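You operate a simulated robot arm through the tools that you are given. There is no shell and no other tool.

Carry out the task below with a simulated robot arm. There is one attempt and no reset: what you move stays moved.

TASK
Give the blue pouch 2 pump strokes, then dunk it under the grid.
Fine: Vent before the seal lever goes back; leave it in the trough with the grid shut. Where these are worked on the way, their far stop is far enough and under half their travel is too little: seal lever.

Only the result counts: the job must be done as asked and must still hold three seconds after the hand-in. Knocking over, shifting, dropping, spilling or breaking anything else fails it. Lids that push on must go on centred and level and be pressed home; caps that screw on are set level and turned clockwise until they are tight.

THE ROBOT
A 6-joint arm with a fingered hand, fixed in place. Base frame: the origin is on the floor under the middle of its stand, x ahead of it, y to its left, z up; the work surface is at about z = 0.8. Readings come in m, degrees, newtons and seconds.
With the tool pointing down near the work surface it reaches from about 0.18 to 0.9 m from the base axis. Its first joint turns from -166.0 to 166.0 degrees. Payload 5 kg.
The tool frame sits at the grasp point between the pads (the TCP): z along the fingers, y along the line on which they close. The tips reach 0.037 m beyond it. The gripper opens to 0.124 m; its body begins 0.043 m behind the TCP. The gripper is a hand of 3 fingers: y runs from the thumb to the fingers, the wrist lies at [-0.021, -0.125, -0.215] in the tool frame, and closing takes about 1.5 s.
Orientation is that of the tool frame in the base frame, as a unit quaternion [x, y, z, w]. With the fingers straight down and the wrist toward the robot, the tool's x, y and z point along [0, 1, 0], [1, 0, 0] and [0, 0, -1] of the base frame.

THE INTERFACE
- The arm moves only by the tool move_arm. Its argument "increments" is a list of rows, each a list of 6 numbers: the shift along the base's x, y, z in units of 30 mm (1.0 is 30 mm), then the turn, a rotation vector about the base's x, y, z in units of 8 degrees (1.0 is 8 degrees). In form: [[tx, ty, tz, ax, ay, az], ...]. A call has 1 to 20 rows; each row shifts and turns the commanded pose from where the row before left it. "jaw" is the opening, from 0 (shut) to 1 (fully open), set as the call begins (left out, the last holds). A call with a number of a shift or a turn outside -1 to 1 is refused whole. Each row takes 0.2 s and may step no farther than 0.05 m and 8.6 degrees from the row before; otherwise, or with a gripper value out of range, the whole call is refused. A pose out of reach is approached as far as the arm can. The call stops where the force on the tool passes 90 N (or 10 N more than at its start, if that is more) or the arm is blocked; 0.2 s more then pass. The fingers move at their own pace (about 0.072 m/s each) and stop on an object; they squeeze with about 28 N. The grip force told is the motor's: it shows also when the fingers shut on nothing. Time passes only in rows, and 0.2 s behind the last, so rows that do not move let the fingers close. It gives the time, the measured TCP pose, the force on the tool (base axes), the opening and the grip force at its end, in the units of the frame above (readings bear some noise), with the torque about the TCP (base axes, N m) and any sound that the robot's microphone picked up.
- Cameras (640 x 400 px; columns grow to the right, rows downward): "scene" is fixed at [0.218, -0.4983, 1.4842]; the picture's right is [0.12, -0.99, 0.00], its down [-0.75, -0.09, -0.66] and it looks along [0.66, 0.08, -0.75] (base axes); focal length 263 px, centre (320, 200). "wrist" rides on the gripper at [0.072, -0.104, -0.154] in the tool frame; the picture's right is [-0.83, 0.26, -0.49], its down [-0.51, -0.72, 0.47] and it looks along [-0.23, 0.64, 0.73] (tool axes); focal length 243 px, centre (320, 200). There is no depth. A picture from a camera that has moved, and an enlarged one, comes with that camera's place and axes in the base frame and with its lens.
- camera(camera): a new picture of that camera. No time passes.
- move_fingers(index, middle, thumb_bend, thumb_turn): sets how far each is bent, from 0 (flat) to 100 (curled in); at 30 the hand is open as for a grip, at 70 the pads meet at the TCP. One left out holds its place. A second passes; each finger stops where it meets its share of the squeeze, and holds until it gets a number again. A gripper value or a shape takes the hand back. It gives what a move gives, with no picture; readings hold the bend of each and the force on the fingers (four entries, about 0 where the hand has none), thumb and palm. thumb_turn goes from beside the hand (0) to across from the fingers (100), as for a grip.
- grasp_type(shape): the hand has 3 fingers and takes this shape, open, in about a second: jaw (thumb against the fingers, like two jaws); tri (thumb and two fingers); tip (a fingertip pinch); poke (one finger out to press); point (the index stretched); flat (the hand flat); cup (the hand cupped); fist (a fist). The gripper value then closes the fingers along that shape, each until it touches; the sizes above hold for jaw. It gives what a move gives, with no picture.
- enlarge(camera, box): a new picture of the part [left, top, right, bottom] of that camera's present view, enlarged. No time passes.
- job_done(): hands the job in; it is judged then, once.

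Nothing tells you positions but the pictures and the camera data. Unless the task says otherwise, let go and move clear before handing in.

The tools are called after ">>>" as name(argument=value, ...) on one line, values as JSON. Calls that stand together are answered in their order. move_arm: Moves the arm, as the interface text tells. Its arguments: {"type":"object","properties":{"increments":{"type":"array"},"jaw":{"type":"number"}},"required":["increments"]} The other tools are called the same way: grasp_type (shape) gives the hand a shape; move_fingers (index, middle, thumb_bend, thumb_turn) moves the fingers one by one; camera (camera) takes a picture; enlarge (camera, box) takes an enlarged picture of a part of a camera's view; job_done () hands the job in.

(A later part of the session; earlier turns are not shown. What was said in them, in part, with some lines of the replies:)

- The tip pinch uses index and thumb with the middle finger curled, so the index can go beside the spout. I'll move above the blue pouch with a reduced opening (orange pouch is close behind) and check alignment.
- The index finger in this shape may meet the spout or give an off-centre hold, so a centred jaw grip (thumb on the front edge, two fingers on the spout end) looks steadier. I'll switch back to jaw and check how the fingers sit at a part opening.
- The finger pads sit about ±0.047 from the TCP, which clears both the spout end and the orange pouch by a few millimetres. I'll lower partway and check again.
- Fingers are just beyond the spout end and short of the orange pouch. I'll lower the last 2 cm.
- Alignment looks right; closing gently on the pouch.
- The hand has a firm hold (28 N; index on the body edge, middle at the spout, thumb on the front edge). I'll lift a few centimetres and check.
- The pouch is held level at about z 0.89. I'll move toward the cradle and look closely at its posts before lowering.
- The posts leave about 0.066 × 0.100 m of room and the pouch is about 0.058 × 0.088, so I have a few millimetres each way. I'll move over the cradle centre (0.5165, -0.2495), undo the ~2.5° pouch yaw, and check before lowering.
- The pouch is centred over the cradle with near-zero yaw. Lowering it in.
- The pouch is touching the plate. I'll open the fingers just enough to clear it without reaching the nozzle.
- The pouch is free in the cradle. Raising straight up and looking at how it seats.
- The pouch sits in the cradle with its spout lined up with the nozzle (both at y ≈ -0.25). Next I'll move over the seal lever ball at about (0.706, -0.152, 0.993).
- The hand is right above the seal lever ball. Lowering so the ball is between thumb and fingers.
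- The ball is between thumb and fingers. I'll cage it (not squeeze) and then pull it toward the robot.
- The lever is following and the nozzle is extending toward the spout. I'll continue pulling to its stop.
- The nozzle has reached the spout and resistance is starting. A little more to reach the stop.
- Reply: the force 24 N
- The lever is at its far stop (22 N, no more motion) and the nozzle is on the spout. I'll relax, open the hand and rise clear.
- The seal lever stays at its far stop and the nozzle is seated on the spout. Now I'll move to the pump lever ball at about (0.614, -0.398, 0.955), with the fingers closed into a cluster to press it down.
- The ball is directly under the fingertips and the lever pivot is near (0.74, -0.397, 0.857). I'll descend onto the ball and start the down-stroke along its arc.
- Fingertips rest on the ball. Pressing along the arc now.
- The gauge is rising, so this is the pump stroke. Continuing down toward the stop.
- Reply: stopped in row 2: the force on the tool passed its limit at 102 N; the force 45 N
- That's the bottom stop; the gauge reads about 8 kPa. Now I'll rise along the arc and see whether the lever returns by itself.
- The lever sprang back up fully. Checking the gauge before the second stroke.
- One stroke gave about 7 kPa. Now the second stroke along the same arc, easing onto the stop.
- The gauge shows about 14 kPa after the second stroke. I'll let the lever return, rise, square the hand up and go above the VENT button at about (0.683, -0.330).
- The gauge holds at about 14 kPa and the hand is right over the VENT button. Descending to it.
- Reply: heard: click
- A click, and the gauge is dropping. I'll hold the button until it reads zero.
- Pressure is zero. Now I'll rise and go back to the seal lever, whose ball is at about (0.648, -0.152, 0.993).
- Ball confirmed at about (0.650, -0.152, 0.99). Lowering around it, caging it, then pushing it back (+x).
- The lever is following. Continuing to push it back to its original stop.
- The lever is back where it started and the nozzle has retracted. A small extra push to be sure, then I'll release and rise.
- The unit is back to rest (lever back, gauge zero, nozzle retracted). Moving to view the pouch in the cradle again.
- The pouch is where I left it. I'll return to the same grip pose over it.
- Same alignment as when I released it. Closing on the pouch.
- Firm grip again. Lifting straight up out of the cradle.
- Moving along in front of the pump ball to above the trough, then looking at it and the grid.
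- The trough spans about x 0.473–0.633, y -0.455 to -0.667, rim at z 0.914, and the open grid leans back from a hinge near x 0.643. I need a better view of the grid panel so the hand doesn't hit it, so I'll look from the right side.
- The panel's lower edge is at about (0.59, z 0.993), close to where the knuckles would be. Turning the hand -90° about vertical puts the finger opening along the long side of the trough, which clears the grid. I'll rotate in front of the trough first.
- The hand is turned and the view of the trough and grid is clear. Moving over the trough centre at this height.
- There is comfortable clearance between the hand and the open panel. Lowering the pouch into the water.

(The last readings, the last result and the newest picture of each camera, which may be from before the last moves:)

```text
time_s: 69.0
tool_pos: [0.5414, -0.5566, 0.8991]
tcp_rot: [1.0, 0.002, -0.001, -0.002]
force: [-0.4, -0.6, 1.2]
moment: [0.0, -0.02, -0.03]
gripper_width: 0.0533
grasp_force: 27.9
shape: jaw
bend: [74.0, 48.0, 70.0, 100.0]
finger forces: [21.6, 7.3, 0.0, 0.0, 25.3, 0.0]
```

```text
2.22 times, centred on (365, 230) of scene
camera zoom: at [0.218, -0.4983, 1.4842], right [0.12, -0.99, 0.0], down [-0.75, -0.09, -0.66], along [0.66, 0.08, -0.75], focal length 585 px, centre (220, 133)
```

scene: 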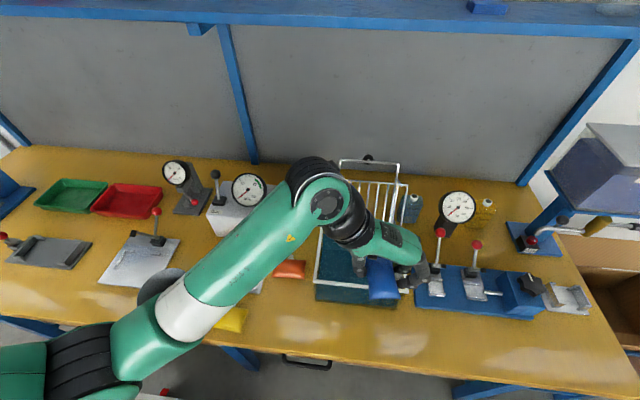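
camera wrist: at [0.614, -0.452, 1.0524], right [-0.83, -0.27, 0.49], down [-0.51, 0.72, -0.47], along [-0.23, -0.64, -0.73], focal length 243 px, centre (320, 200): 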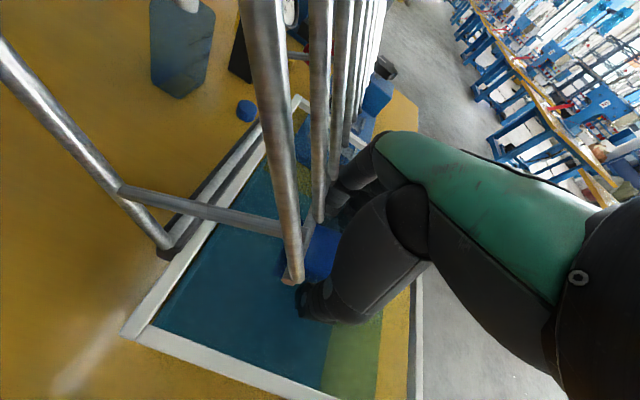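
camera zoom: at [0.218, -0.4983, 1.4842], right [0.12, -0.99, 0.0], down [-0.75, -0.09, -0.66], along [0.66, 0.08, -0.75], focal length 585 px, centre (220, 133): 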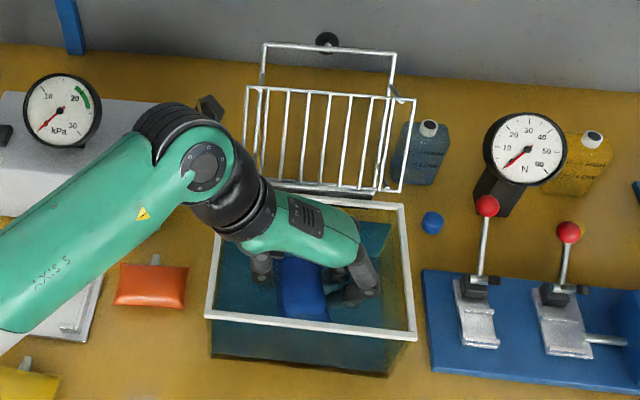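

The pouch is in the water inside the trough with no contact elsewhere. Releasing it.

>>> move_arm(increments=[[0, 0, 0, 0, 0, 0], [0, 0, 0, 0, 0, 0], [0, 0, 0, 0, 0, 0], [0, 0, 0, 0, 0, 0], [0, 0, 0, 0, 0, 0]], jaw=0.8)

>>> camera(camera="wrist")

>>> enlarge(camera="scene", box=[290, 140, 440, 320])

```text
time_s: 70.2
tool_pos: [0.5413, -0.5556, 0.8979]
tcp_rot: [1.0, 0.002, -0.001, -0.002]
force: [0.7, -1.0, 0.0]
moment: [0.02, -0.01, 0.0]
gripper_width: 0.099
grasp_force: 0.1
shape: jaw
bend: [26.0, 34.0, 50.0, 99.0]
finger forces: [0.0, 0.1, 0.0, 0.1, 0.0, 0.0]
```

```text
taken
camera wrist: at [0.6141, -0.4521, 1.0526], right [-0.83, -0.27, 0.49], down [-0.51, 0.72, -0.47], along [-0.23, -0.64, -0.73], focal length 243 px, centre (320, 200)
```

wrist: 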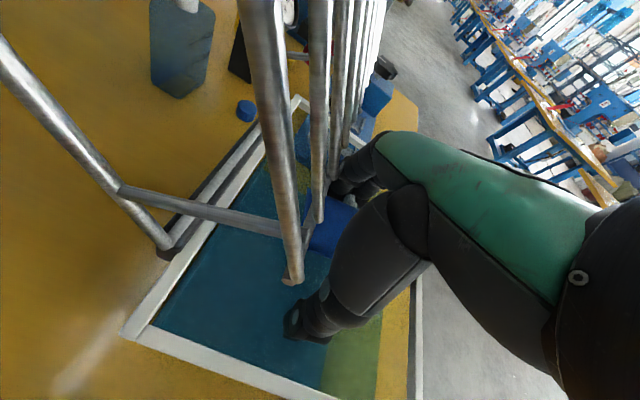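

```text
2.22 times, centred on (365, 230) of scene
camera zoom: at [0.218, -0.4983, 1.4842], right [0.12, -0.99, 0.0], down [-0.75, -0.09, -0.66], along [0.66, 0.08, -0.75], focal length 585 px, centre (220, 133)
```

zoom: 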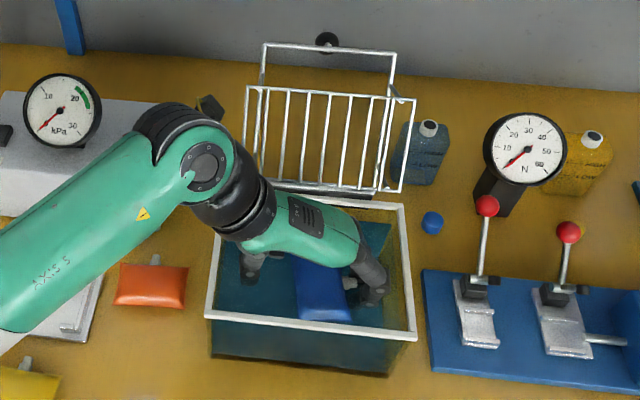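

Released. Now rising straight up and out.

>>> move_arm(increments=[[0, 0, 0.4, 0, 0, 0], [0, 0, 0.7, 0, 0, 0], [0, 0, 0.8, 0, 0, 0], [0, 0, 0.8, 0, 0, 0], [-0.3, 0, 0.9, 0, 0, 0], [-0.5, 0, 0.9, 0, 0, 0], [-0.8, 0, 0.5, 0, 0, 0], [-0.8, 0, 0, 0, 0, 0]])

>>> camera(camera="wrist")

>>> enlarge(camera="scene", box=[290, 140, 440, 320])

```text
time_s: 72.0
tool_pos: [0.4694, -0.5573, 1.0492]
tcp_rot: [1.0, 0.002, -0.001, -0.002]
force: [-0.5, 0.5, 0.3]
moment: [-0.02, 0.03, 0.02]
gripper_width: 0.0987
grasp_force: 0.1
shape: jaw
bend: [26.0, 34.0, 50.0, 99.0]
finger forces: [0.1, 0.1, 0.0, 0.1, 0.1, 0.0]
```

```text
taken
camera wrist: at [0.5414, -0.4537, 1.2034], right [-0.83, -0.27, 0.49], down [-0.51, 0.72, -0.47], along [-0.23, -0.64, -0.73], focal length 243 px, centre (320, 200)
```

wrist: 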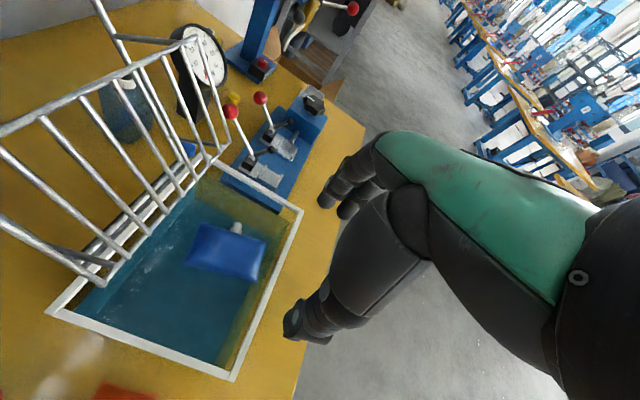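

```text
2.22 times, centred on (365, 230) of scene
camera zoom: at [0.218, -0.4983, 1.4842], right [0.12, -0.99, 0.0], down [-0.75, -0.09, -0.66], along [0.66, 0.08, -0.75], focal length 585 px, centre (220, 133)
```

zoom: 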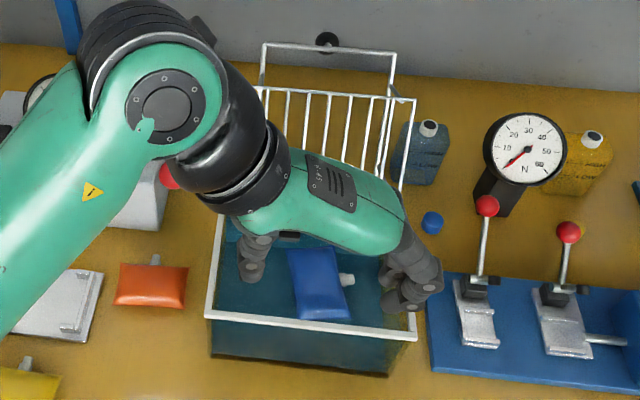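

The blue pouch is floating in the trough around (0.537, -0.575). Next is the grid: I'll rise, turn the hand back square, and approach the top of the open grid so that the fingers go behind its top bar (about x 0.705, z 1.077) and the thumb stays in front.

>>> move_arm(increments=[[0, 0, 0.6, 0, 0, 0.94], [0, 0, 0.6, 0, 0, 0.94], [0, 0, 0.6, 0, 0, 0.94], [0, 0, 0.6, 0, 0, 0.94], [0.1, 0.1, 0.5, 0, 0, 0.94], [0.2, 0.1, 0.5, 0, 0, 0.94], [0.2, 0.15, 0.5, 0, 0, 0.94], [0.2, 0.2, 0.5, 0, 0, 0.94], [0.2, 0.2, 0, 0, 0, 0.94], [0.3, 0.2, 0, 0, 0, 0.94], [0.3, 0.2, 0, 0, 0, 0.94], [0.3, 0.2, 0, 0, 0, 0.91]], jaw=1)

>>> camera(camera="wrist")

>>> camera(camera="scene")

```text
time_s: 74.6
tool_pos: [0.5239, -0.5167, 1.1809]
tcp_rot: [0.705, 0.709, -0.002, 0.0]
force: [-1.1, -0.4, -0.1]
moment: [0.0, 0.01, -0.03]
gripper_width: 0.1237
grasp_force: 0.0
shape: jaw
bend: [30.0, 30.0, 30.0, 98.0]
finger forces: [0.0, 0.0, 0.0, 0.0, 0.0, 0.0]
```

```text
taken
camera wrist: at [0.4193, -0.444, 1.336], right [0.27, -0.83, 0.49], down [-0.72, -0.51, -0.47], along [0.64, -0.23, -0.73], focal length 243 px, centre (320, 200)
```

wrist: 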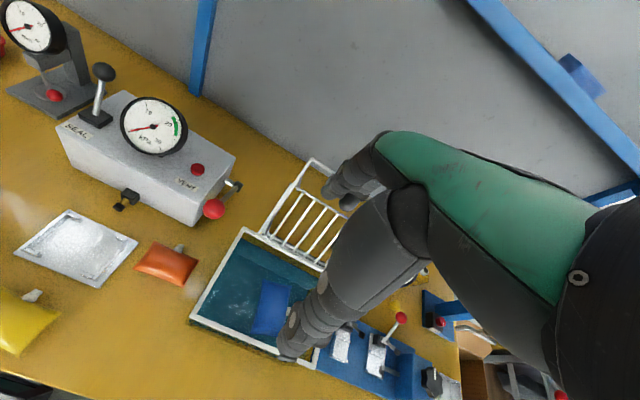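

```text
taken
```

scene: 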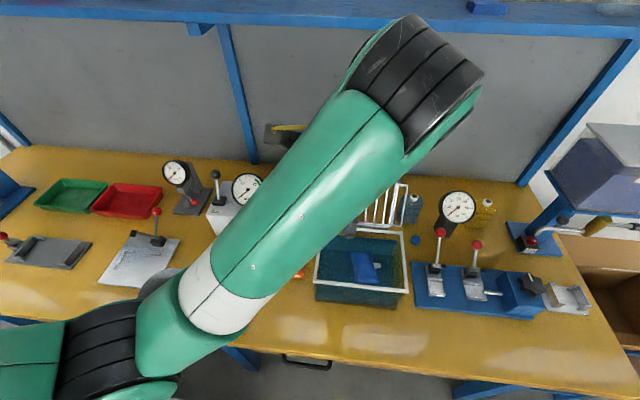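

>>> move_arm(increments=[[0.8, 0, 0, 0, 0, 0], [0.8, 0, 0, 0, 0, 0], [0.8, 0, 0, 0, 0, 0], [0.8, 0, -0.2, 0, 0, 0], [0.8, 0, -0.2, 0, 0, 0], [0.7, 0, -0.2, 0, 0, 0]])

>>> camera(camera="wrist")

>>> enlarge(camera="scene", box=[300, 100, 450, 260])

```text
time_s: 76.0
tool_pos: [0.6648, -0.5162, 1.1619]
tcp_rot: [0.706, 0.708, -0.002, -0.002]
force: [0.0, 0.3, 0.4]
moment: [0.03, -0.02, 0.01]
gripper_width: 0.1237
grasp_force: 0.1
shape: jaw
bend: [30.0, 30.0, 30.0, 98.0]
finger forces: [0.0, 0.0, 0.1, 0.1, 0.1, 0.0]
```

```text
taken
camera wrist: at [0.5604, -0.4434, 1.317], right [0.27, -0.83, 0.49], down [-0.72, -0.51, -0.47], along [0.64, -0.23, -0.73], focal length 243 px, centre (320, 200)
```

wrist: 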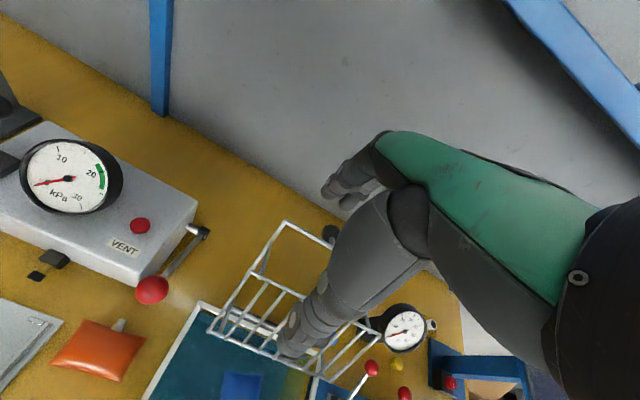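

```text
2.50 times, centred on (375, 180) of scene
camera zoom: at [0.218, -0.4983, 1.4842], right [0.12, -0.99, 0.0], down [-0.75, -0.09, -0.66], along [0.66, 0.08, -0.75], focal length 658 px, centre (182, 250)
```

zoom: 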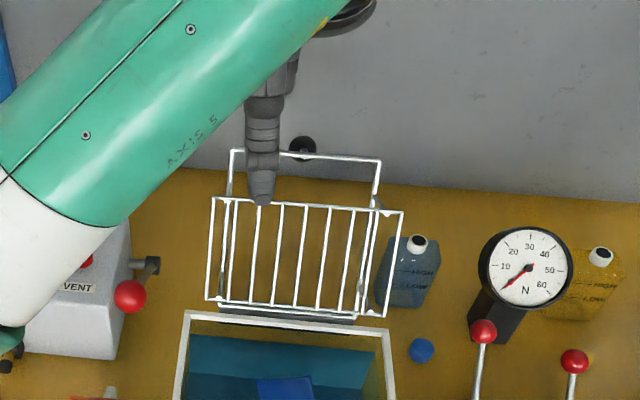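

The arm reaches here without trouble. Zooming in on the grid top to fix the bar positions.

>>> enlarge(camera="wrist", box=[190, 200, 400, 380])

```text
2.22 times, centred on (295, 290) of wrist
camera zoom: at [0.5604, -0.4434, 1.317], right [0.27, -0.83, 0.49], down [-0.72, -0.51, -0.47], along [0.64, -0.23, -0.73], focal length 539 px, centre (376, 0)
```

zoom: 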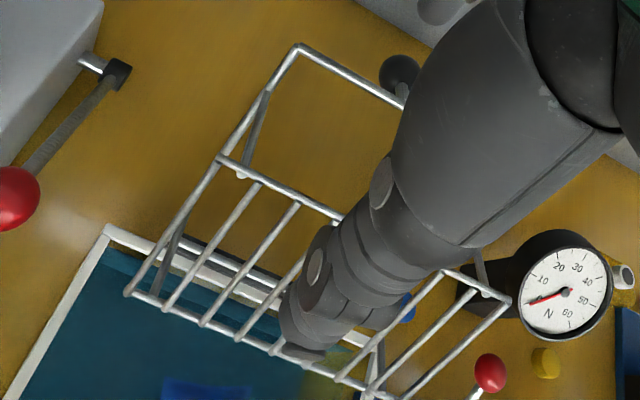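

The frame's top bar is near (0.711, z 1.074) and the panel's top edge near (0.640, z 1.082). I'll narrow the jaw and position over the frame bar, left of the knob, with the fingers to go behind it and the thumb into the gap in front of it.

>>> move_arm(increments=[[0.4, 0.05, 0.1, 0, 0, 0], [0.5, 0.05, 0.1, 0, 0, 0], [0.44, 0.03, 0, 0, 0, 0], [0, 0, 0, 0, 0, 0], [0, 0, 0, 0, 0, 0]], jaw=0.52)

>>> camera(camera="wrist")

>>> enlarge(camera="wrist", box=[220, 160, 400, 380])

>>> enlarge(camera="scene", box=[310, 110, 430, 230])

```text
time_s: 77.2
tool_pos: [0.7042, -0.5105, 1.1689]
tcp_rot: [0.706, 0.708, -0.002, -0.001]
force: [-0.5, 0.7, -0.1]
moment: [-0.01, 0.0, -0.02]
gripper_width: 0.0648
grasp_force: 0.1
shape: jaw
bend: [74.0, 44.0, 68.0, 100.0]
finger forces: [0.0, 0.0, 0.0, 0.1, 0.1, 0.0]
```

```text
taken
camera wrist: at [0.6015, -0.4381, 1.3225], right [0.27, -0.83, 0.49], down [-0.72, -0.51, -0.47], along [0.64, -0.23, -0.73], focal length 243 px, centre (320, 200)
```

wrist: 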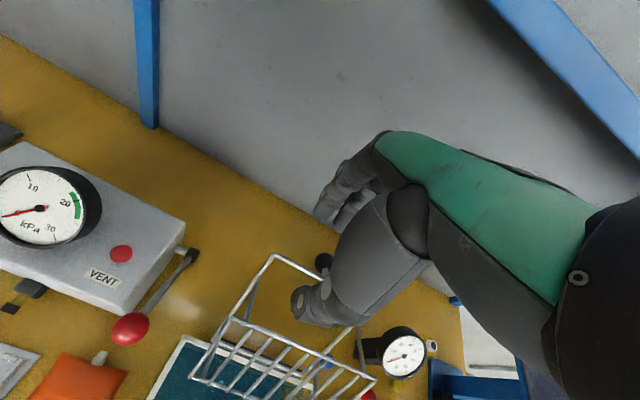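

```text
1.82 times, centred on (310, 270) of wrist
camera zoom: at [0.6015, -0.4381, 1.3225], right [0.27, -0.83, 0.49], down [-0.72, -0.51, -0.47], along [0.64, -0.23, -0.73], focal length 441 px, centre (338, 73)
```

zoom: 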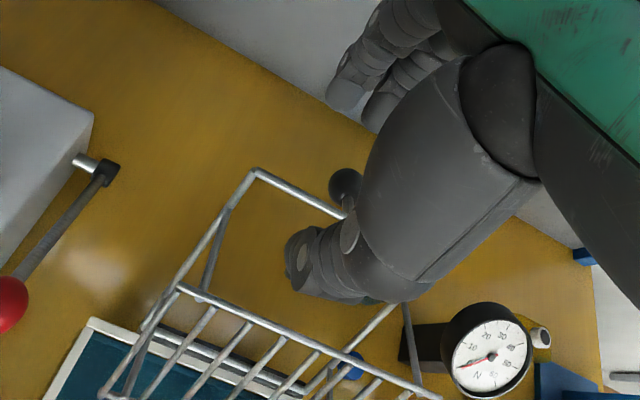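

```text
3.33 times, centred on (370, 170) of scene
camera zoom: at [0.218, -0.4983, 1.4842], right [0.12, -0.99, 0.0], down [-0.75, -0.09, -0.66], along [0.66, 0.08, -0.75], focal length 878 px, centre (153, 300)
```

zoom: 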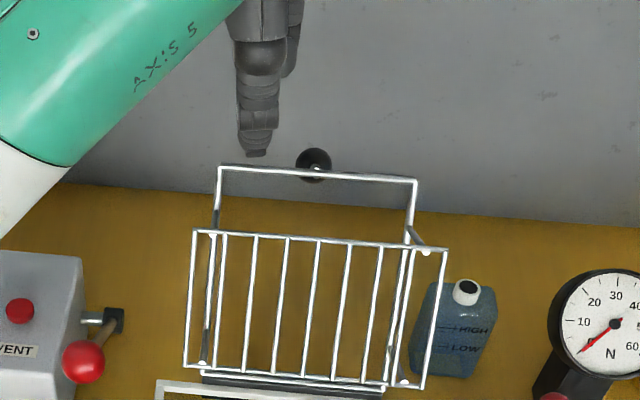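

>>> move_arm(increments=[[0.17, -0.03, -0.5, 0, 0, 0], [0, 0, -0.7, 0, 0, 0], [0, 0, -0.6, 0, 0, 0]])

>>> enlarge(camera="wrist", box=[220, 130, 400, 350])

>>> enlarge(camera="scene", box=[310, 110, 430, 230])

```text
time_s: 78.0
tool_pos: [0.7092, -0.511, 1.1143]
tcp_rot: [0.706, 0.708, -0.002, -0.001]
force: [0.2, 0.3, -0.2]
moment: [-0.02, -0.02, -0.03]
gripper_width: 0.065
grasp_force: 0.1
shape: jaw
bend: [74.0, 44.0, 68.0, 100.0]
finger forces: [0.1, 0.0, 0.0, 0.0, 0.0, 0.0]
```

```text
1.82 times, centred on (310, 240) of wrist
camera zoom: at [0.6051, -0.4388, 1.2688], right [0.27, -0.83, 0.49], down [-0.72, -0.51, -0.47], along [0.64, -0.23, -0.73], focal length 441 px, centre (338, 127)
```

zoom: 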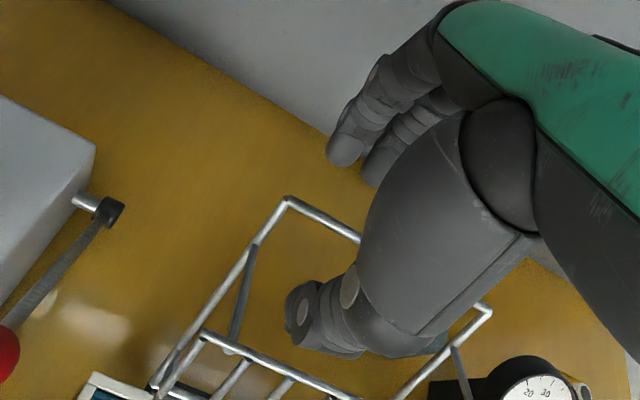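

```text
3.33 times, centred on (370, 170) of scene
camera zoom: at [0.218, -0.4983, 1.4842], right [0.12, -0.99, 0.0], down [-0.75, -0.09, -0.66], along [0.66, 0.08, -0.75], focal length 878 px, centre (153, 300)
```

zoom: 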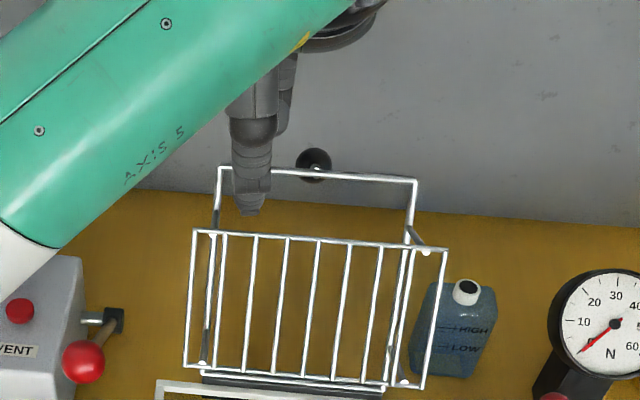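

Thumb is in front of the bar and the fingers behind it. Lowering a little more so they hook below the bar.

>>> move_arm(increments=[[0, 0, -0.4, 0, 0, 0], [0, 0, -0.35, 0, 0, 0]])

>>> enlarge(camera="wrist", box=[220, 130, 400, 350])

>>> enlarge(camera="scene", box=[310, 110, 430, 230])

```text
time_s: 78.6
tool_pos: [0.7088, -0.5124, 1.0921]
tcp_rot: [0.706, 0.709, 0.0, 0.0]
force: [-0.1, -0.2, -0.5]
moment: [0.05, 0.0, -0.01]
gripper_width: 0.065
grasp_force: 0.0
shape: jaw
bend: [74.0, 44.0, 68.0, 100.0]
finger forces: [0.1, 0.1, 0.0, 0.0, 0.1, 0.1]
```

```text
1.82 times, centred on (310, 240) of wrist
camera zoom: at [0.6054, -0.4397, 1.2461], right [0.27, -0.83, 0.49], down [-0.72, -0.51, -0.47], along [0.64, -0.23, -0.73], focal length 441 px, centre (338, 127)
```

zoom: 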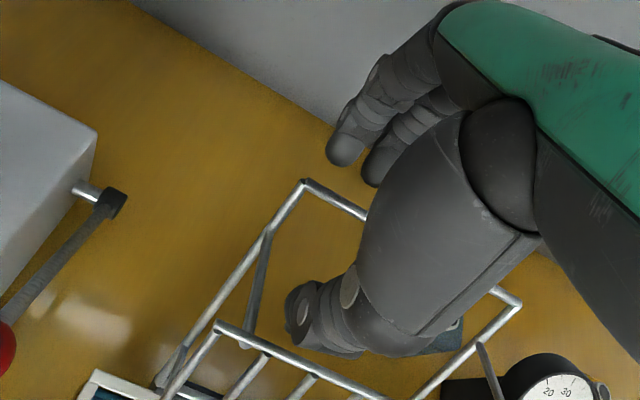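

```text
3.33 times, centred on (370, 170) of scene
camera zoom: at [0.218, -0.4983, 1.4842], right [0.12, -0.99, 0.0], down [-0.75, -0.09, -0.66], along [0.66, 0.08, -0.75], focal length 878 px, centre (153, 300)
```

zoom: 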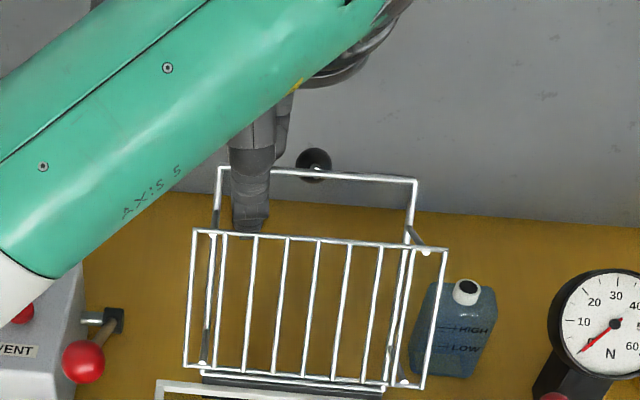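

Now I'll close the cage a bit around the bar and start pulling it forward along its arc.

>>> move_arm(increments=[[0, 0, 0, 0, 0, 0], [0, 0, 0, 0, 0, 0], [0, 0, 0, 0, 0, 0], [-0.4, 0, 0.05, 0, 0, 0], [-0.4, 0, 0.1, 0, 0, 0], [-0.4, 0, 0.1, 0, 0, 0]], jaw=0.3)

>>> enlarge(camera="wrist", box=[220, 130, 400, 350])

>>> enlarge(camera="scene", box=[310, 110, 430, 230])

```text
time_s: 80.0
tool_pos: [0.6743, -0.5142, 1.0991]
tcp_rot: [0.706, 0.708, -0.003, -0.002]
force: [0.6, 1.2, 0.4]
moment: [-0.02, 0.0, 0.03]
gripper_width: 0.038
grasp_force: 0.1
shape: jaw
bend: [74.0, 53.0, 73.0, 100.0]
finger forces: [0.4, 0.5, 0.1, 0.0, 0.0, 0.1]
```

```text
1.82 times, centred on (310, 240) of wrist
camera zoom: at [0.5693, -0.4413, 1.2536], right [0.27, -0.83, 0.49], down [-0.72, -0.51, -0.47], along [0.64, -0.23, -0.73], focal length 441 px, centre (338, 127)
```

zoom: 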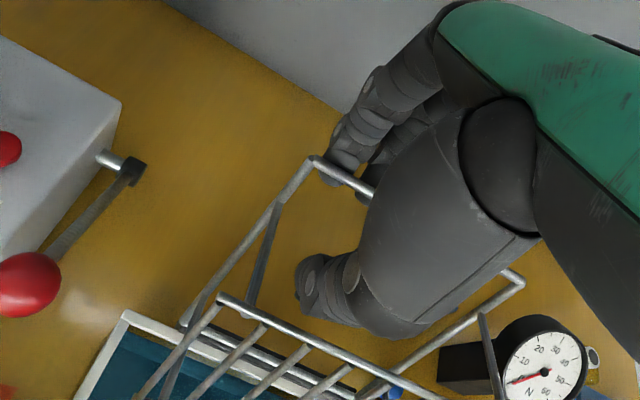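

```text
3.33 times, centred on (370, 170) of scene
camera zoom: at [0.218, -0.4983, 1.4842], right [0.12, -0.99, 0.0], down [-0.75, -0.09, -0.66], along [0.66, 0.08, -0.75], focal length 878 px, centre (153, 300)
```

zoom: 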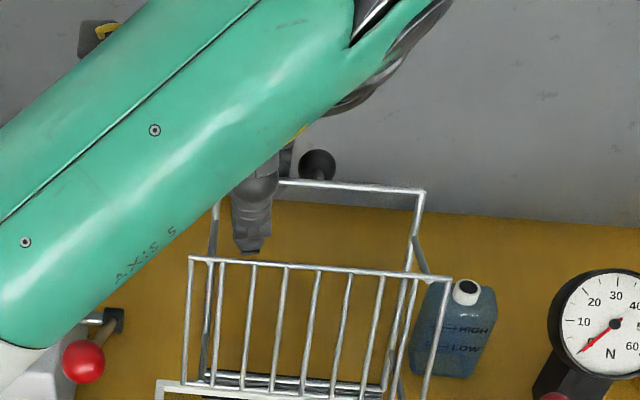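

The grid follows the fingers. Continuing forward.

>>> move_arm(increments=[[-0.4, 0, 0.08, 0, 0, 0], [-0.4, 0, 0.05, 0, 0, 0], [-0.4, 0, 0.02, 0, 0, 0]])

>>> enlarge(camera="wrist", box=[220, 130, 400, 350])

>>> enlarge(camera="scene", box=[310, 110, 430, 230])

```text
time_s: 80.8
tool_pos: [0.6379, -0.5139, 1.1037]
tcp_rot: [0.707, 0.708, -0.003, -0.001]
force: [-6.0, -0.1, 0.2]
moment: [0.03, 0.08, -0.02]
gripper_width: 0.0392
grasp_force: 0.1
shape: jaw
bend: [74.0, 54.0, 72.0, 100.0]
finger forces: [0.0, 0.1, 0.1, 0.0, 3.7, 0.0]
```

```text
1.82 times, centred on (310, 240) of wrist
camera zoom: at [0.5332, -0.4408, 1.2586], right [0.27, -0.83, 0.49], down [-0.72, -0.51, -0.47], along [0.64, -0.23, -0.73], focal length 441 px, centre (338, 127)
```

zoom: 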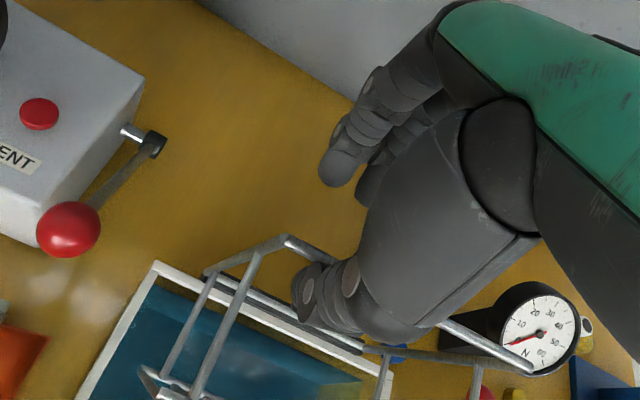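

```text
3.33 times, centred on (370, 170) of scene
camera zoom: at [0.218, -0.4983, 1.4842], right [0.12, -0.99, 0.0], down [-0.75, -0.09, -0.66], along [0.66, 0.08, -0.75], focal length 878 px, centre (153, 300)
```

zoom: 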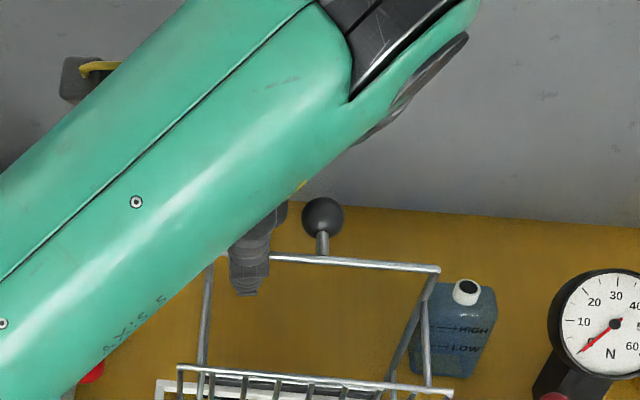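

The grid has tipped past balance and now rests on the thumb (about 4–6 N), so I can lower it under control. Following the arc down.

>>> move_arm(increments=[[-0.36, 0, -0.05, 0, 0, 0], [-0.36, 0, -0.05, 0, 0, 0], [-0.455, 0, -0.165, 0, 0, 0], [-0.455, 0, -0.165, 0, 0, 0], [-0.42, 0, -0.24, 0, 0, 0], [-0.42, 0, -0.24, 0, 0, 0]])

>>> camera(camera="wrist")

>>> enlarge(camera="scene", box=[300, 140, 440, 320])

```text
time_s: 82.2
tool_pos: [0.5636, -0.5131, 1.0769]
tcp_rot: [0.706, 0.708, -0.002, -0.002]
force: [-1.9, 0.2, -3.1]
moment: [0.04, -0.03, 0.01]
gripper_width: 0.0378
grasp_force: 0.0
shape: jaw
bend: [74.0, 54.0, 73.0, 100.0]
finger forces: [0.0, 0.1, 0.0, 0.0, 2.4, 0.1]
```

```text
taken
camera wrist: at [0.4594, -0.4404, 1.2312], right [0.27, -0.83, 0.49], down [-0.72, -0.51, -0.47], along [0.64, -0.23, -0.73], focal length 243 px, centre (320, 200)
```

wrist: 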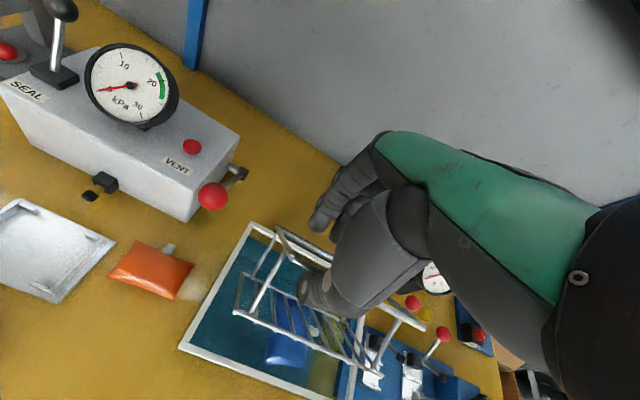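

```text
2.22 times, centred on (370, 230) of scene
camera zoom: at [0.218, -0.4983, 1.4842], right [0.12, -0.99, 0.0], down [-0.75, -0.09, -0.66], along [0.66, 0.08, -0.75], focal length 585 px, centre (209, 133)
```

zoom: 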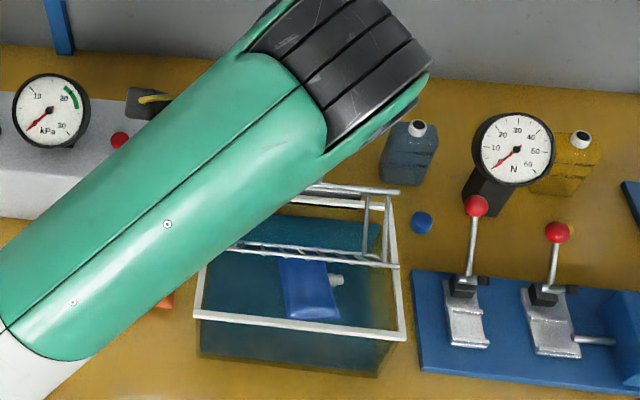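

>>> enlarge(camera="wrist", box=[200, 180, 440, 390])

```text
1.90 times, centred on (320, 285) of wrist
camera zoom: at [0.4594, -0.4404, 1.2312], right [0.27, -0.83, 0.49], down [-0.72, -0.51, -0.47], along [0.64, -0.23, -0.73], focal length 462 px, centre (320, 38)
```

zoom: 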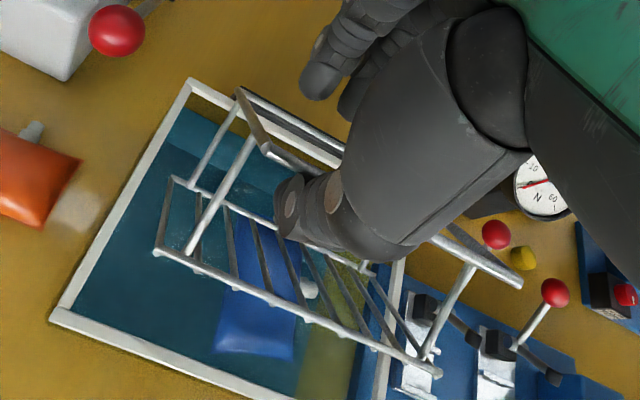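

The bar is held behind the thumb as intended. Continuing down.

>>> move_arm(increments=[[-0.37, 0, -0.31, 0, 0, 0], [-0.37, 0, -0.31, 0, 0, 0], [-0.31, 0, -0.37, 0, 0, 0], [-0.31, 0, -0.37, 0, 0, 0]])

>>> enlarge(camera="wrist", box=[200, 180, 440, 390])

>>> enlarge(camera="scene", box=[300, 140, 440, 320])

```text
time_s: 83.2
tool_pos: [0.523, -0.5143, 1.0353]
tcp_rot: [0.706, 0.708, -0.002, 0.0]
force: [-1.9, 0.4, -3.0]
moment: [-0.01, -0.05, 0.01]
gripper_width: 0.038
grasp_force: 0.0
shape: jaw
bend: [74.0, 54.0, 73.0, 100.0]
finger forces: [0.0, 0.0, 0.1, 0.0, 2.5, 0.0]
```

```text
1.90 times, centred on (320, 285) of wrist
camera zoom: at [0.4189, -0.4411, 1.1902], right [0.27, -0.83, 0.49], down [-0.72, -0.51, -0.47], along [0.64, -0.23, -0.73], focal length 462 px, centre (320, 38)
```

zoom: 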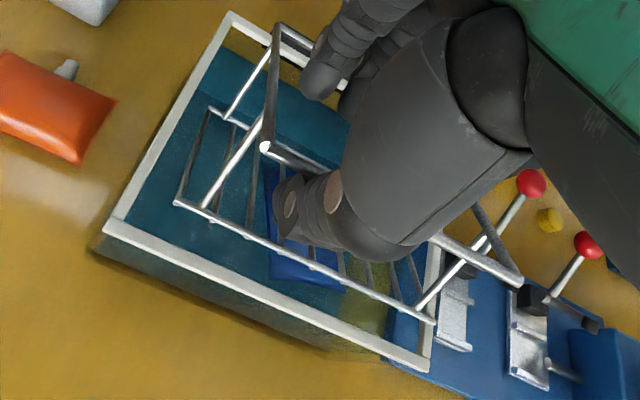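

```text
2.22 times, centred on (370, 230) of scene
camera zoom: at [0.218, -0.4983, 1.4842], right [0.12, -0.99, 0.0], down [-0.75, -0.09, -0.66], along [0.66, 0.08, -0.75], focal length 585 px, centre (209, 133)
```

zoom: 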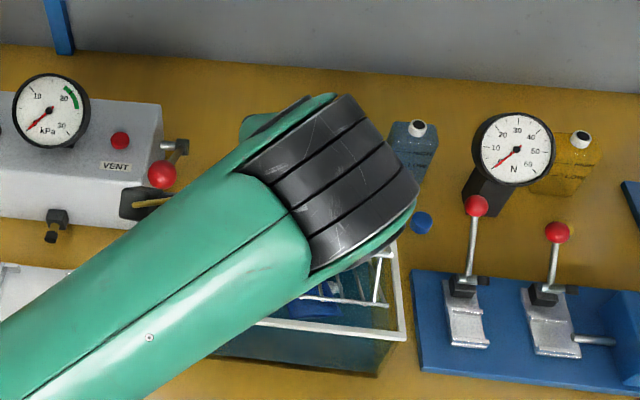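

>>> move_arm(increments=[[-0.24, 0, -0.42, 0, 0, 0], [-0.24, 0, -0.42, 0, 0, 0], [-0.165, 0, -0.455, 0, 0, 0], [-0.165, 0, -0.455, 0, 0, 0]])

>>> enlarge(camera="wrist", box=[200, 150, 440, 360])

>>> enlarge(camera="scene", box=[300, 140, 440, 320])

```text
time_s: 84.2
tool_pos: [0.4968, -0.5127, 0.9832]
tcp_rot: [0.707, 0.707, -0.001, -0.002]
force: [-2.7, 0.3, -3.2]
moment: [-0.01, -0.03, -0.05]
gripper_width: 0.0377
grasp_force: 0.0
shape: jaw
bend: [74.0, 54.0, 73.0, 100.0]
finger forces: [0.0, 0.0, 0.0, 0.0, 2.1, 0.0]
```

```text
1.90 times, centred on (320, 255) of wrist
camera zoom: at [0.3933, -0.4406, 1.1379], right [0.27, -0.83, 0.49], down [-0.72, -0.51, -0.47], along [0.64, -0.23, -0.73], focal length 462 px, centre (320, 95)
```

zoom: 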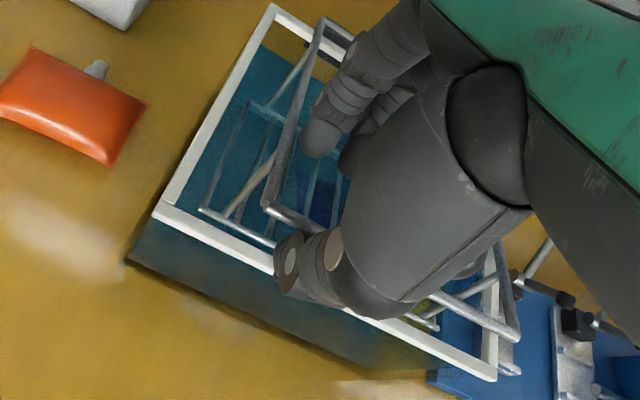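

```text
2.22 times, centred on (370, 230) of scene
camera zoom: at [0.218, -0.4983, 1.4842], right [0.12, -0.99, 0.0], down [-0.75, -0.09, -0.66], along [0.66, 0.08, -0.75], focal length 585 px, centre (209, 133)
```

zoom: 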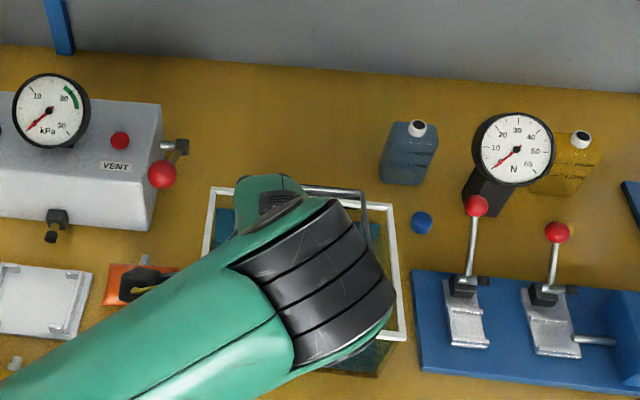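

>>> move_arm(increments=[[-0.075, 0, -0.4, 0, 0, 0], [-0.05, 0, -0.35, 0, 0, 0]])

>>> enlarge(camera="wrist", box=[200, 150, 440, 360])

```text
time_s: 84.8
tool_pos: [0.495, -0.5144, 0.9595]
tcp_rot: [0.707, 0.707, 0.0, -0.001]
force: [-2.8, 1.2, -2.1]
moment: [0.02, 0.01, -0.01]
gripper_width: 0.0382
grasp_force: 0.0
shape: jaw
bend: [74.0, 54.0, 72.0, 100.0]
finger forces: [0.0, 0.0, 0.0, 0.1, 3.3, 0.0]
```

```text
1.90 times, centred on (320, 255) of wrist
camera zoom: at [0.3912, -0.4414, 1.1146], right [0.27, -0.83, 0.49], down [-0.72, -0.51, -0.47], along [0.64, -0.23, -0.73], focal length 462 px, centre (320, 95)
```

zoom: 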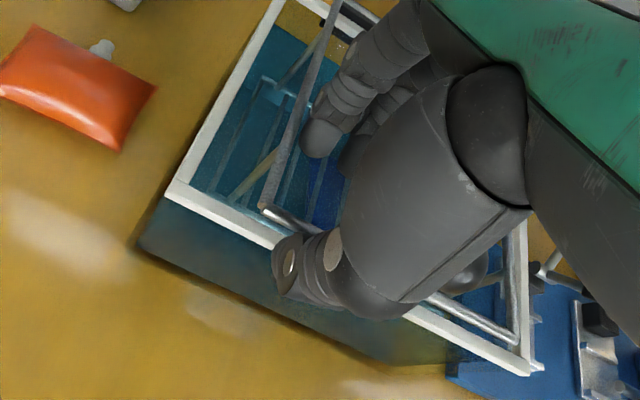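

>>> move_arm(increments=[[-0.03, 0, -0.25, 0, 0, 0], [0, 0, 0, 0, 0, 0]])

>>> move_arm(increments=[[0, 0, 0, 0, 0, 0], [0, 0, 0, 0, 0, 0], [0, 0, 0, 0, 0, 0]], jaw=0.6)

>>> enlarge(camera="wrist", box=[200, 150, 440, 360])

```text
time_s: 85.4
tool_pos: [0.4946, -0.5156, 0.9528]
tcp_rot: [0.706, 0.708, -0.002, -0.001]
force: [-1.6, 0.7, -1.8]
moment: [-0.02, -0.01, 0.01]
gripper_width: 0.0378
grasp_force: 0.0
shape: jaw
bend: [74.0, 54.0, 72.0, 100.0]
finger forces: [0.1, 0.1, 0.0, 0.1, 2.5, 0.1]
```

```text
time_s: 86.2
tool_pos: [0.4937, -0.5137, 0.9527]
tcp_rot: [0.706, 0.708, -0.002, -0.001]
force: [0.0, 0.2, 0.5]
moment: [-0.02, 0.02, -0.01]
gripper_width: 0.0742
grasp_force: 0.0
shape: jaw
bend: [73.0, 41.0, 65.0, 100.0]
finger forces: [0.0, 0.0, 0.0, 0.0, 0.0, 0.0]
```

```text
1.90 times, centred on (320, 255) of wrist
camera zoom: at [0.3902, -0.4414, 1.1075], right [0.27, -0.83, 0.49], down [-0.72, -0.51, -0.47], along [0.64, -0.23, -0.73], focal length 462 px, centre (320, 95)
```

zoom: 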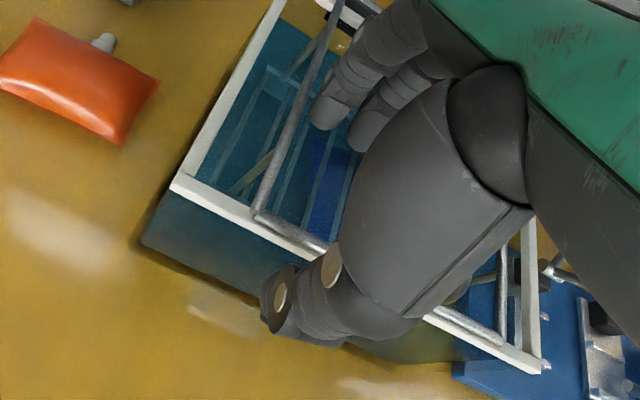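

The grid's front bar has come down onto the rim. Rising clear to inspect.

>>> move_arm(increments=[[0, 0, 0.4, 0, 0, 0], [0, 0, 0.8, 0, 0, 0], [0, 0, 1, 0, 0, 0], [0, 0, 1, 0, 0, 0], [-0.3, 0, 0.8, 0, 0, 0], [-0.5, 0.6, 0.2, 0, 0, 0], [-0.5, 0.9, 0, 0, 0, 0], [-0.3, 0.9, 0, 0, 0, 0]])

>>> camera(camera="wrist")

>>> enlarge(camera="scene", box=[300, 180, 430, 320])

```text
time_s: 88.0
tool_pos: [0.4424, -0.4417, 1.0794]
tcp_rot: [0.706, 0.708, -0.001, -0.002]
force: [1.0, -0.4, 0.3]
moment: [0.01, 0.02, 0.0]
gripper_width: 0.0739
grasp_force: 0.0
shape: jaw
bend: [73.0, 41.0, 65.0, 100.0]
finger forces: [0.0, 0.0, 0.0, 0.1, 0.1, 0.1]
```

```text
taken
camera wrist: at [0.3393, -0.3683, 1.2334], right [0.27, -0.83, 0.49], down [-0.72, -0.51, -0.47], along [0.64, -0.23, -0.73], focal length 243 px, centre (320, 200)
```

wrist: 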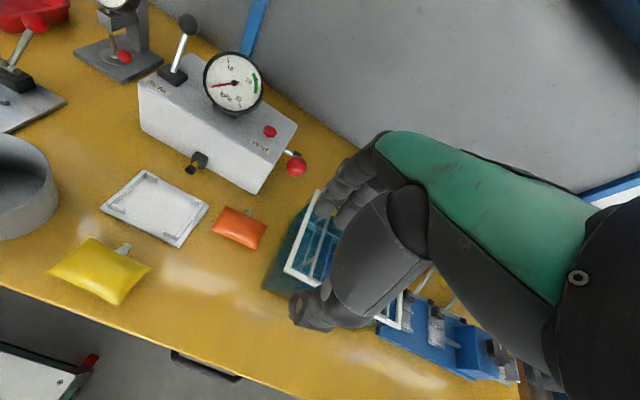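

```text
2.86 times, centred on (365, 250) of scene
camera zoom: at [0.218, -0.4983, 1.4842], right [0.12, -0.99, 0.0], down [-0.75, -0.09, -0.66], along [0.66, 0.08, -0.75], focal length 753 px, centre (191, 57)
```

zoom: 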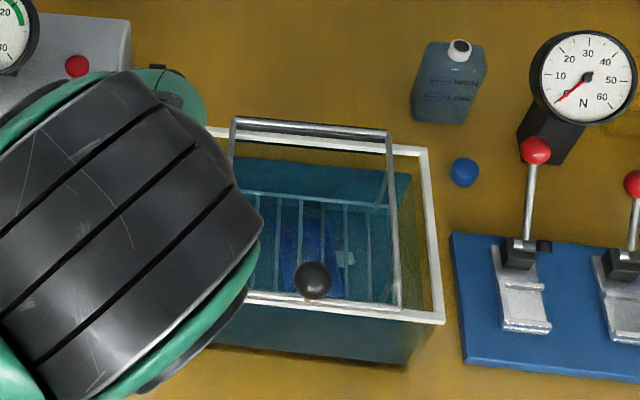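

The grid is down with the pouch beneath it. I'll look from the right side to check whether it's fully shut.

>>> move_arm(increments=[[-0.2, -0.9, 0, 0, 0, 0], [-0.2, -0.9, 0, 0, 0, 0], [-0.2, -0.9, 0, 0, 0, 0], [0, -0.9, 0, 0, 0, 0], [0, -0.9, 0, 0, 0, 0], [0.2, -0.9, 0, 0, 0, 0], [0.3, -0.9, -0.4, 0, 0, 0], [0.3, -0.9, -0.6, 0, 0, 0], [0, -0.6, -0.6, 0, 0, 0]], jaw=0)

>>> camera(camera="wrist")

>>> enlarge(camera="wrist", box=[80, 60, 340, 280])

>>> enlarge(camera="scene", box=[300, 180, 430, 320])

```text
time_s: 90.0
tool_pos: [0.4532, -0.6774, 1.0316]
tcp_rot: [0.706, 0.708, -0.002, -0.001]
force: [0.5, -0.2, -0.1]
moment: [-0.03, -0.01, -0.03]
gripper_width: 0.0
grasp_force: 27.7
shape: jaw
bend: [70.0, 70.0, 56.0, 100.0]
finger forces: [0.1, 0.0, 0.1, 0.0, 0.0, 0.1]
```

```text
taken
camera wrist: at [0.348, -0.6036, 1.1857], right [0.27, -0.83, 0.49], down [-0.72, -0.51, -0.47], along [0.64, -0.23, -0.73], focal length 243 px, centre (320, 200)
```

wrist: 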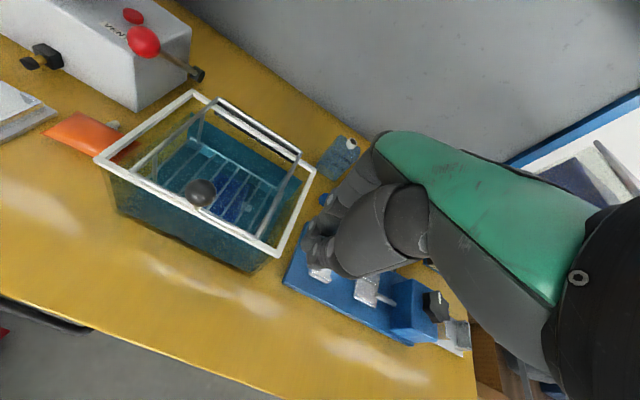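

```text
1.82 times, centred on (210, 170) of wrist
camera zoom: at [0.348, -0.6036, 1.1857], right [0.27, -0.83, 0.49], down [-0.72, -0.51, -0.47], along [0.64, -0.23, -0.73], focal length 441 px, centre (520, 254)
```

zoom: 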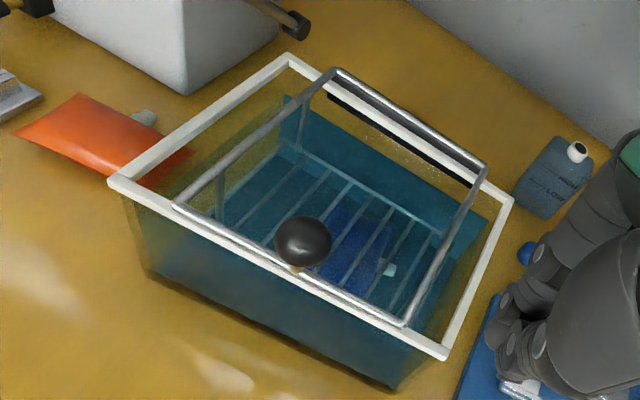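

```text
2.86 times, centred on (365, 250) of scene
camera zoom: at [0.218, -0.4983, 1.4842], right [0.12, -0.99, 0.0], down [-0.75, -0.09, -0.66], along [0.66, 0.08, -0.75], focal length 753 px, centre (191, 57)
```

zoom: 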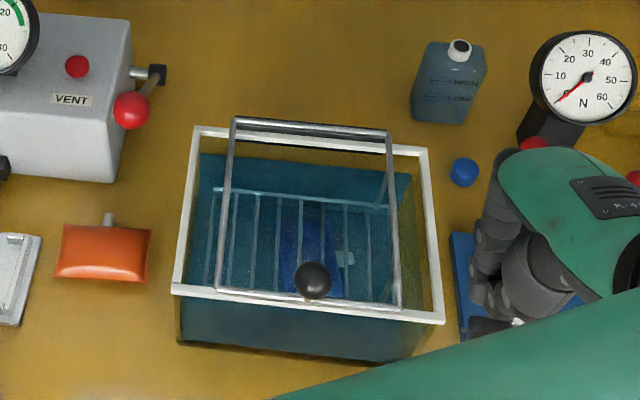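

The grid is down on the rim with the pouch held underwater beneath it. I'll give the knob (about 0.475, -0.558, 0.956) a gentle downward press to make sure it's fully shut.

>>> move_arm(increments=[[0.1, 0.3, 0.8, 0, 0, 0], [0.15, 0.9, 0.4, 0, 0, 0], [0.15, 0.9, 0, 0, 0, 0], [0.15, 0.9, 0, 0, 0, 0], [0.1, 0.9, 0, 0, 0, 0], [0.08, 0.08, -0.4, 0, 0, 0]])

>>> enlarge(camera="wrist", box=[180, 150, 420, 370])

```text
time_s: 91.4
tool_pos: [0.4735, -0.5571, 1.0554]
tcp_rot: [0.706, 0.708, -0.002, 0.0]
force: [0.0, -0.8, 0.6]
moment: [-0.01, -0.01, 0.0]
gripper_width: 0.0
grasp_force: 28.1
shape: jaw
bend: [70.0, 70.0, 56.0, 100.0]
finger forces: [0.0, 0.1, 0.0, 0.0, 0.0, 0.0]
```

```text
1.82 times, centred on (300, 260) of wrist
camera zoom: at [0.3698, -0.4831, 1.2094], right [0.27, -0.83, 0.49], down [-0.72, -0.51, -0.47], along [0.64, -0.23, -0.73], focal length 441 px, centre (356, 91)
```

zoom: 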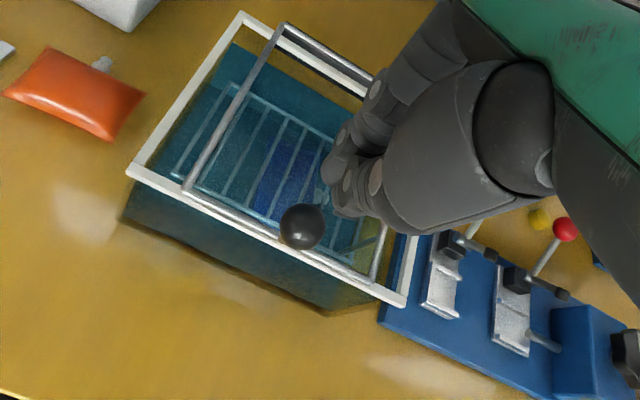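

>>> move_arm(increments=[[0, -0.07, -0.6, 0, 0, 0], [0, 0, -0.6, 0, 0, 0], [0, 0, -0.3, 0, 0, 0], [0, 0, -0.1, 0, 0, 0]])

```text
time_s: 92.4
tool_pos: [0.4733, -0.5584, 1.0096]
tcp_rot: [0.705, 0.709, -0.002, 0.0]
force: [-4.2, 2.8, 15.4]
moment: [0.06, 0.29, -0.01]
gripper_width: 0.0
grasp_force: 27.8
shape: jaw
bend: [70.0, 70.0, 56.0, 100.0]
finger forces: [0.0, 0.1, 0.1, 0.0, 0.0, 0.0]
```

Firm resistance (15 N) with no movement, so the grid is on its stop. Backing off and moving clear.

>>> move_arm(increments=[[0, 0, 0.4, 0, 0, 0], [0, 0, 0.9, 0, 0, 0], [0, 0, 1, 0, 0, 0], [-0.3, 0.3, 1, 0, 0, 0], [-0.5, 0.8, 0.6, 0, 0, 0], [-0.5, 1, 0.3, 0, 0, 0], [-0.5, 1, 0, 0, 0, 0], [-0.4, 1, 0, 0, 0, 0], [0, 1, 0, 0, 0, 0], [0, 1, 0, 0, 0, 0], [0, 1, 0, 0, 0, 0]])

>>> camera(camera="scene")

>>> camera(camera="wrist")

>>> enlarge(camera="scene", box=[300, 180, 430, 320])

>>> enlarge(camera="scene", box=[180, 150, 320, 340])

```text
time_s: 94.8
tool_pos: [0.4375, -0.3622, 1.0896]
tcp_rot: [0.707, 0.707, -0.001, 0.001]
force: [0.0, -0.1, -0.2]
moment: [0.01, -0.01, 0.0]
gripper_width: 0.0
grasp_force: 27.8
shape: jaw
bend: [70.0, 70.0, 57.0, 100.0]
finger forces: [0.0, 0.0, 0.1, 0.1, 0.0, 0.1]
out of reach, approached as far as the arm can: row 7, 8, 9, 10, 11
```

```text
taken
```

scene: 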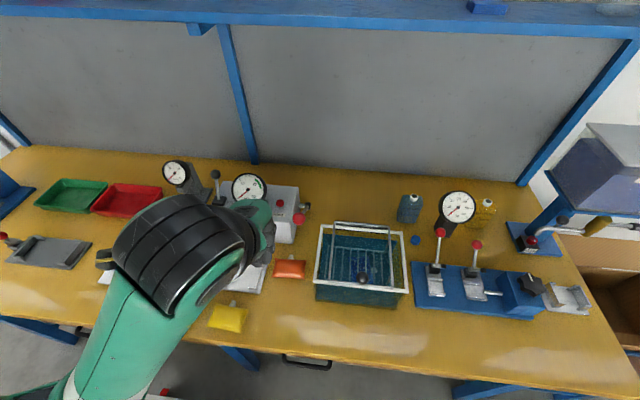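

```text
taken
camera wrist: at [0.3335, -0.2882, 1.2419], right [0.26, -0.83, 0.5], down [-0.72, -0.51, -0.47], along [0.64, -0.23, -0.73], focal length 243 px, centre (320, 200)
```

wrist: 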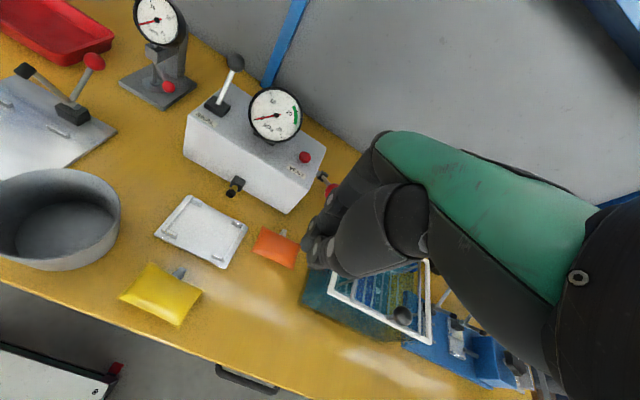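

```text
2.86 times, centred on (365, 250) of scene
camera zoom: at [0.218, -0.4983, 1.4842], right [0.12, -0.99, 0.0], down [-0.75, -0.09, -0.66], along [0.66, 0.08, -0.75], focal length 753 px, centre (191, 57)
```

zoom: 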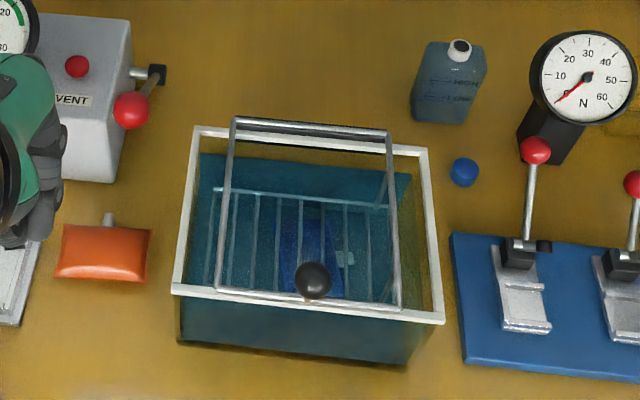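

```text
2.11 times, centred on (250, 245) of scene
camera zoom: at [0.218, -0.4983, 1.4842], right [0.12, -0.99, 0.0], down [-0.75, -0.09, -0.66], along [0.66, 0.08, -0.75], focal length 554 px, centre (467, 105)
```

zoom: 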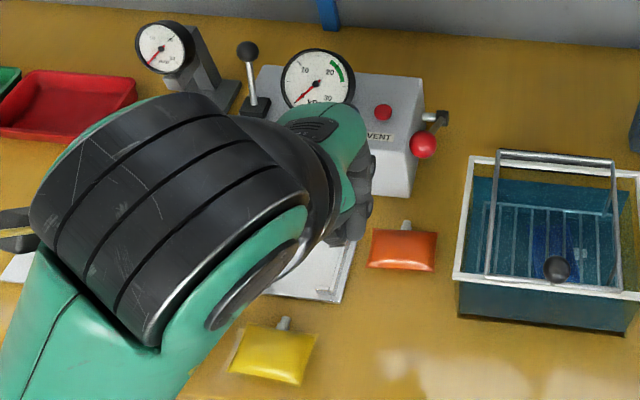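

The blue pouch is held underwater beneath the shut grid. The pump unit is vented with its seal lever back, nothing else has moved, and the hand is clear. Handing in.

>>> job_done()

```text
The job is handed in.
```

The blue pouch got its 2 pump strokes and is now under the shut grid in the trough. The job is handed in; I haven't been told how it was judged.

- **Pumping:** I set the pouch in the cradle and pulled the seal lever to its far stop. Then I pumped twice; the gauge rose to about 14 kPa.
- **Vent:** I held the VENT button until the gauge read zero, and only then pushed the seal lever back to its start position.
- **Dunk:** The pouch floated when I released it, so I lowered the grid over it under control, and it now sits underwater beneath the bars. A press of about 15 N on the grid's knob didn't move it, so the grid is on its stop.

In the last pictures, the other pouches and the equipment looked undisturbed. The hand is empty and clear of the trough. During the first stroke the lever hit its bottom stop hard enough (102 N) to trigger the arm's force limit. The lever sprang back normally afterwards.
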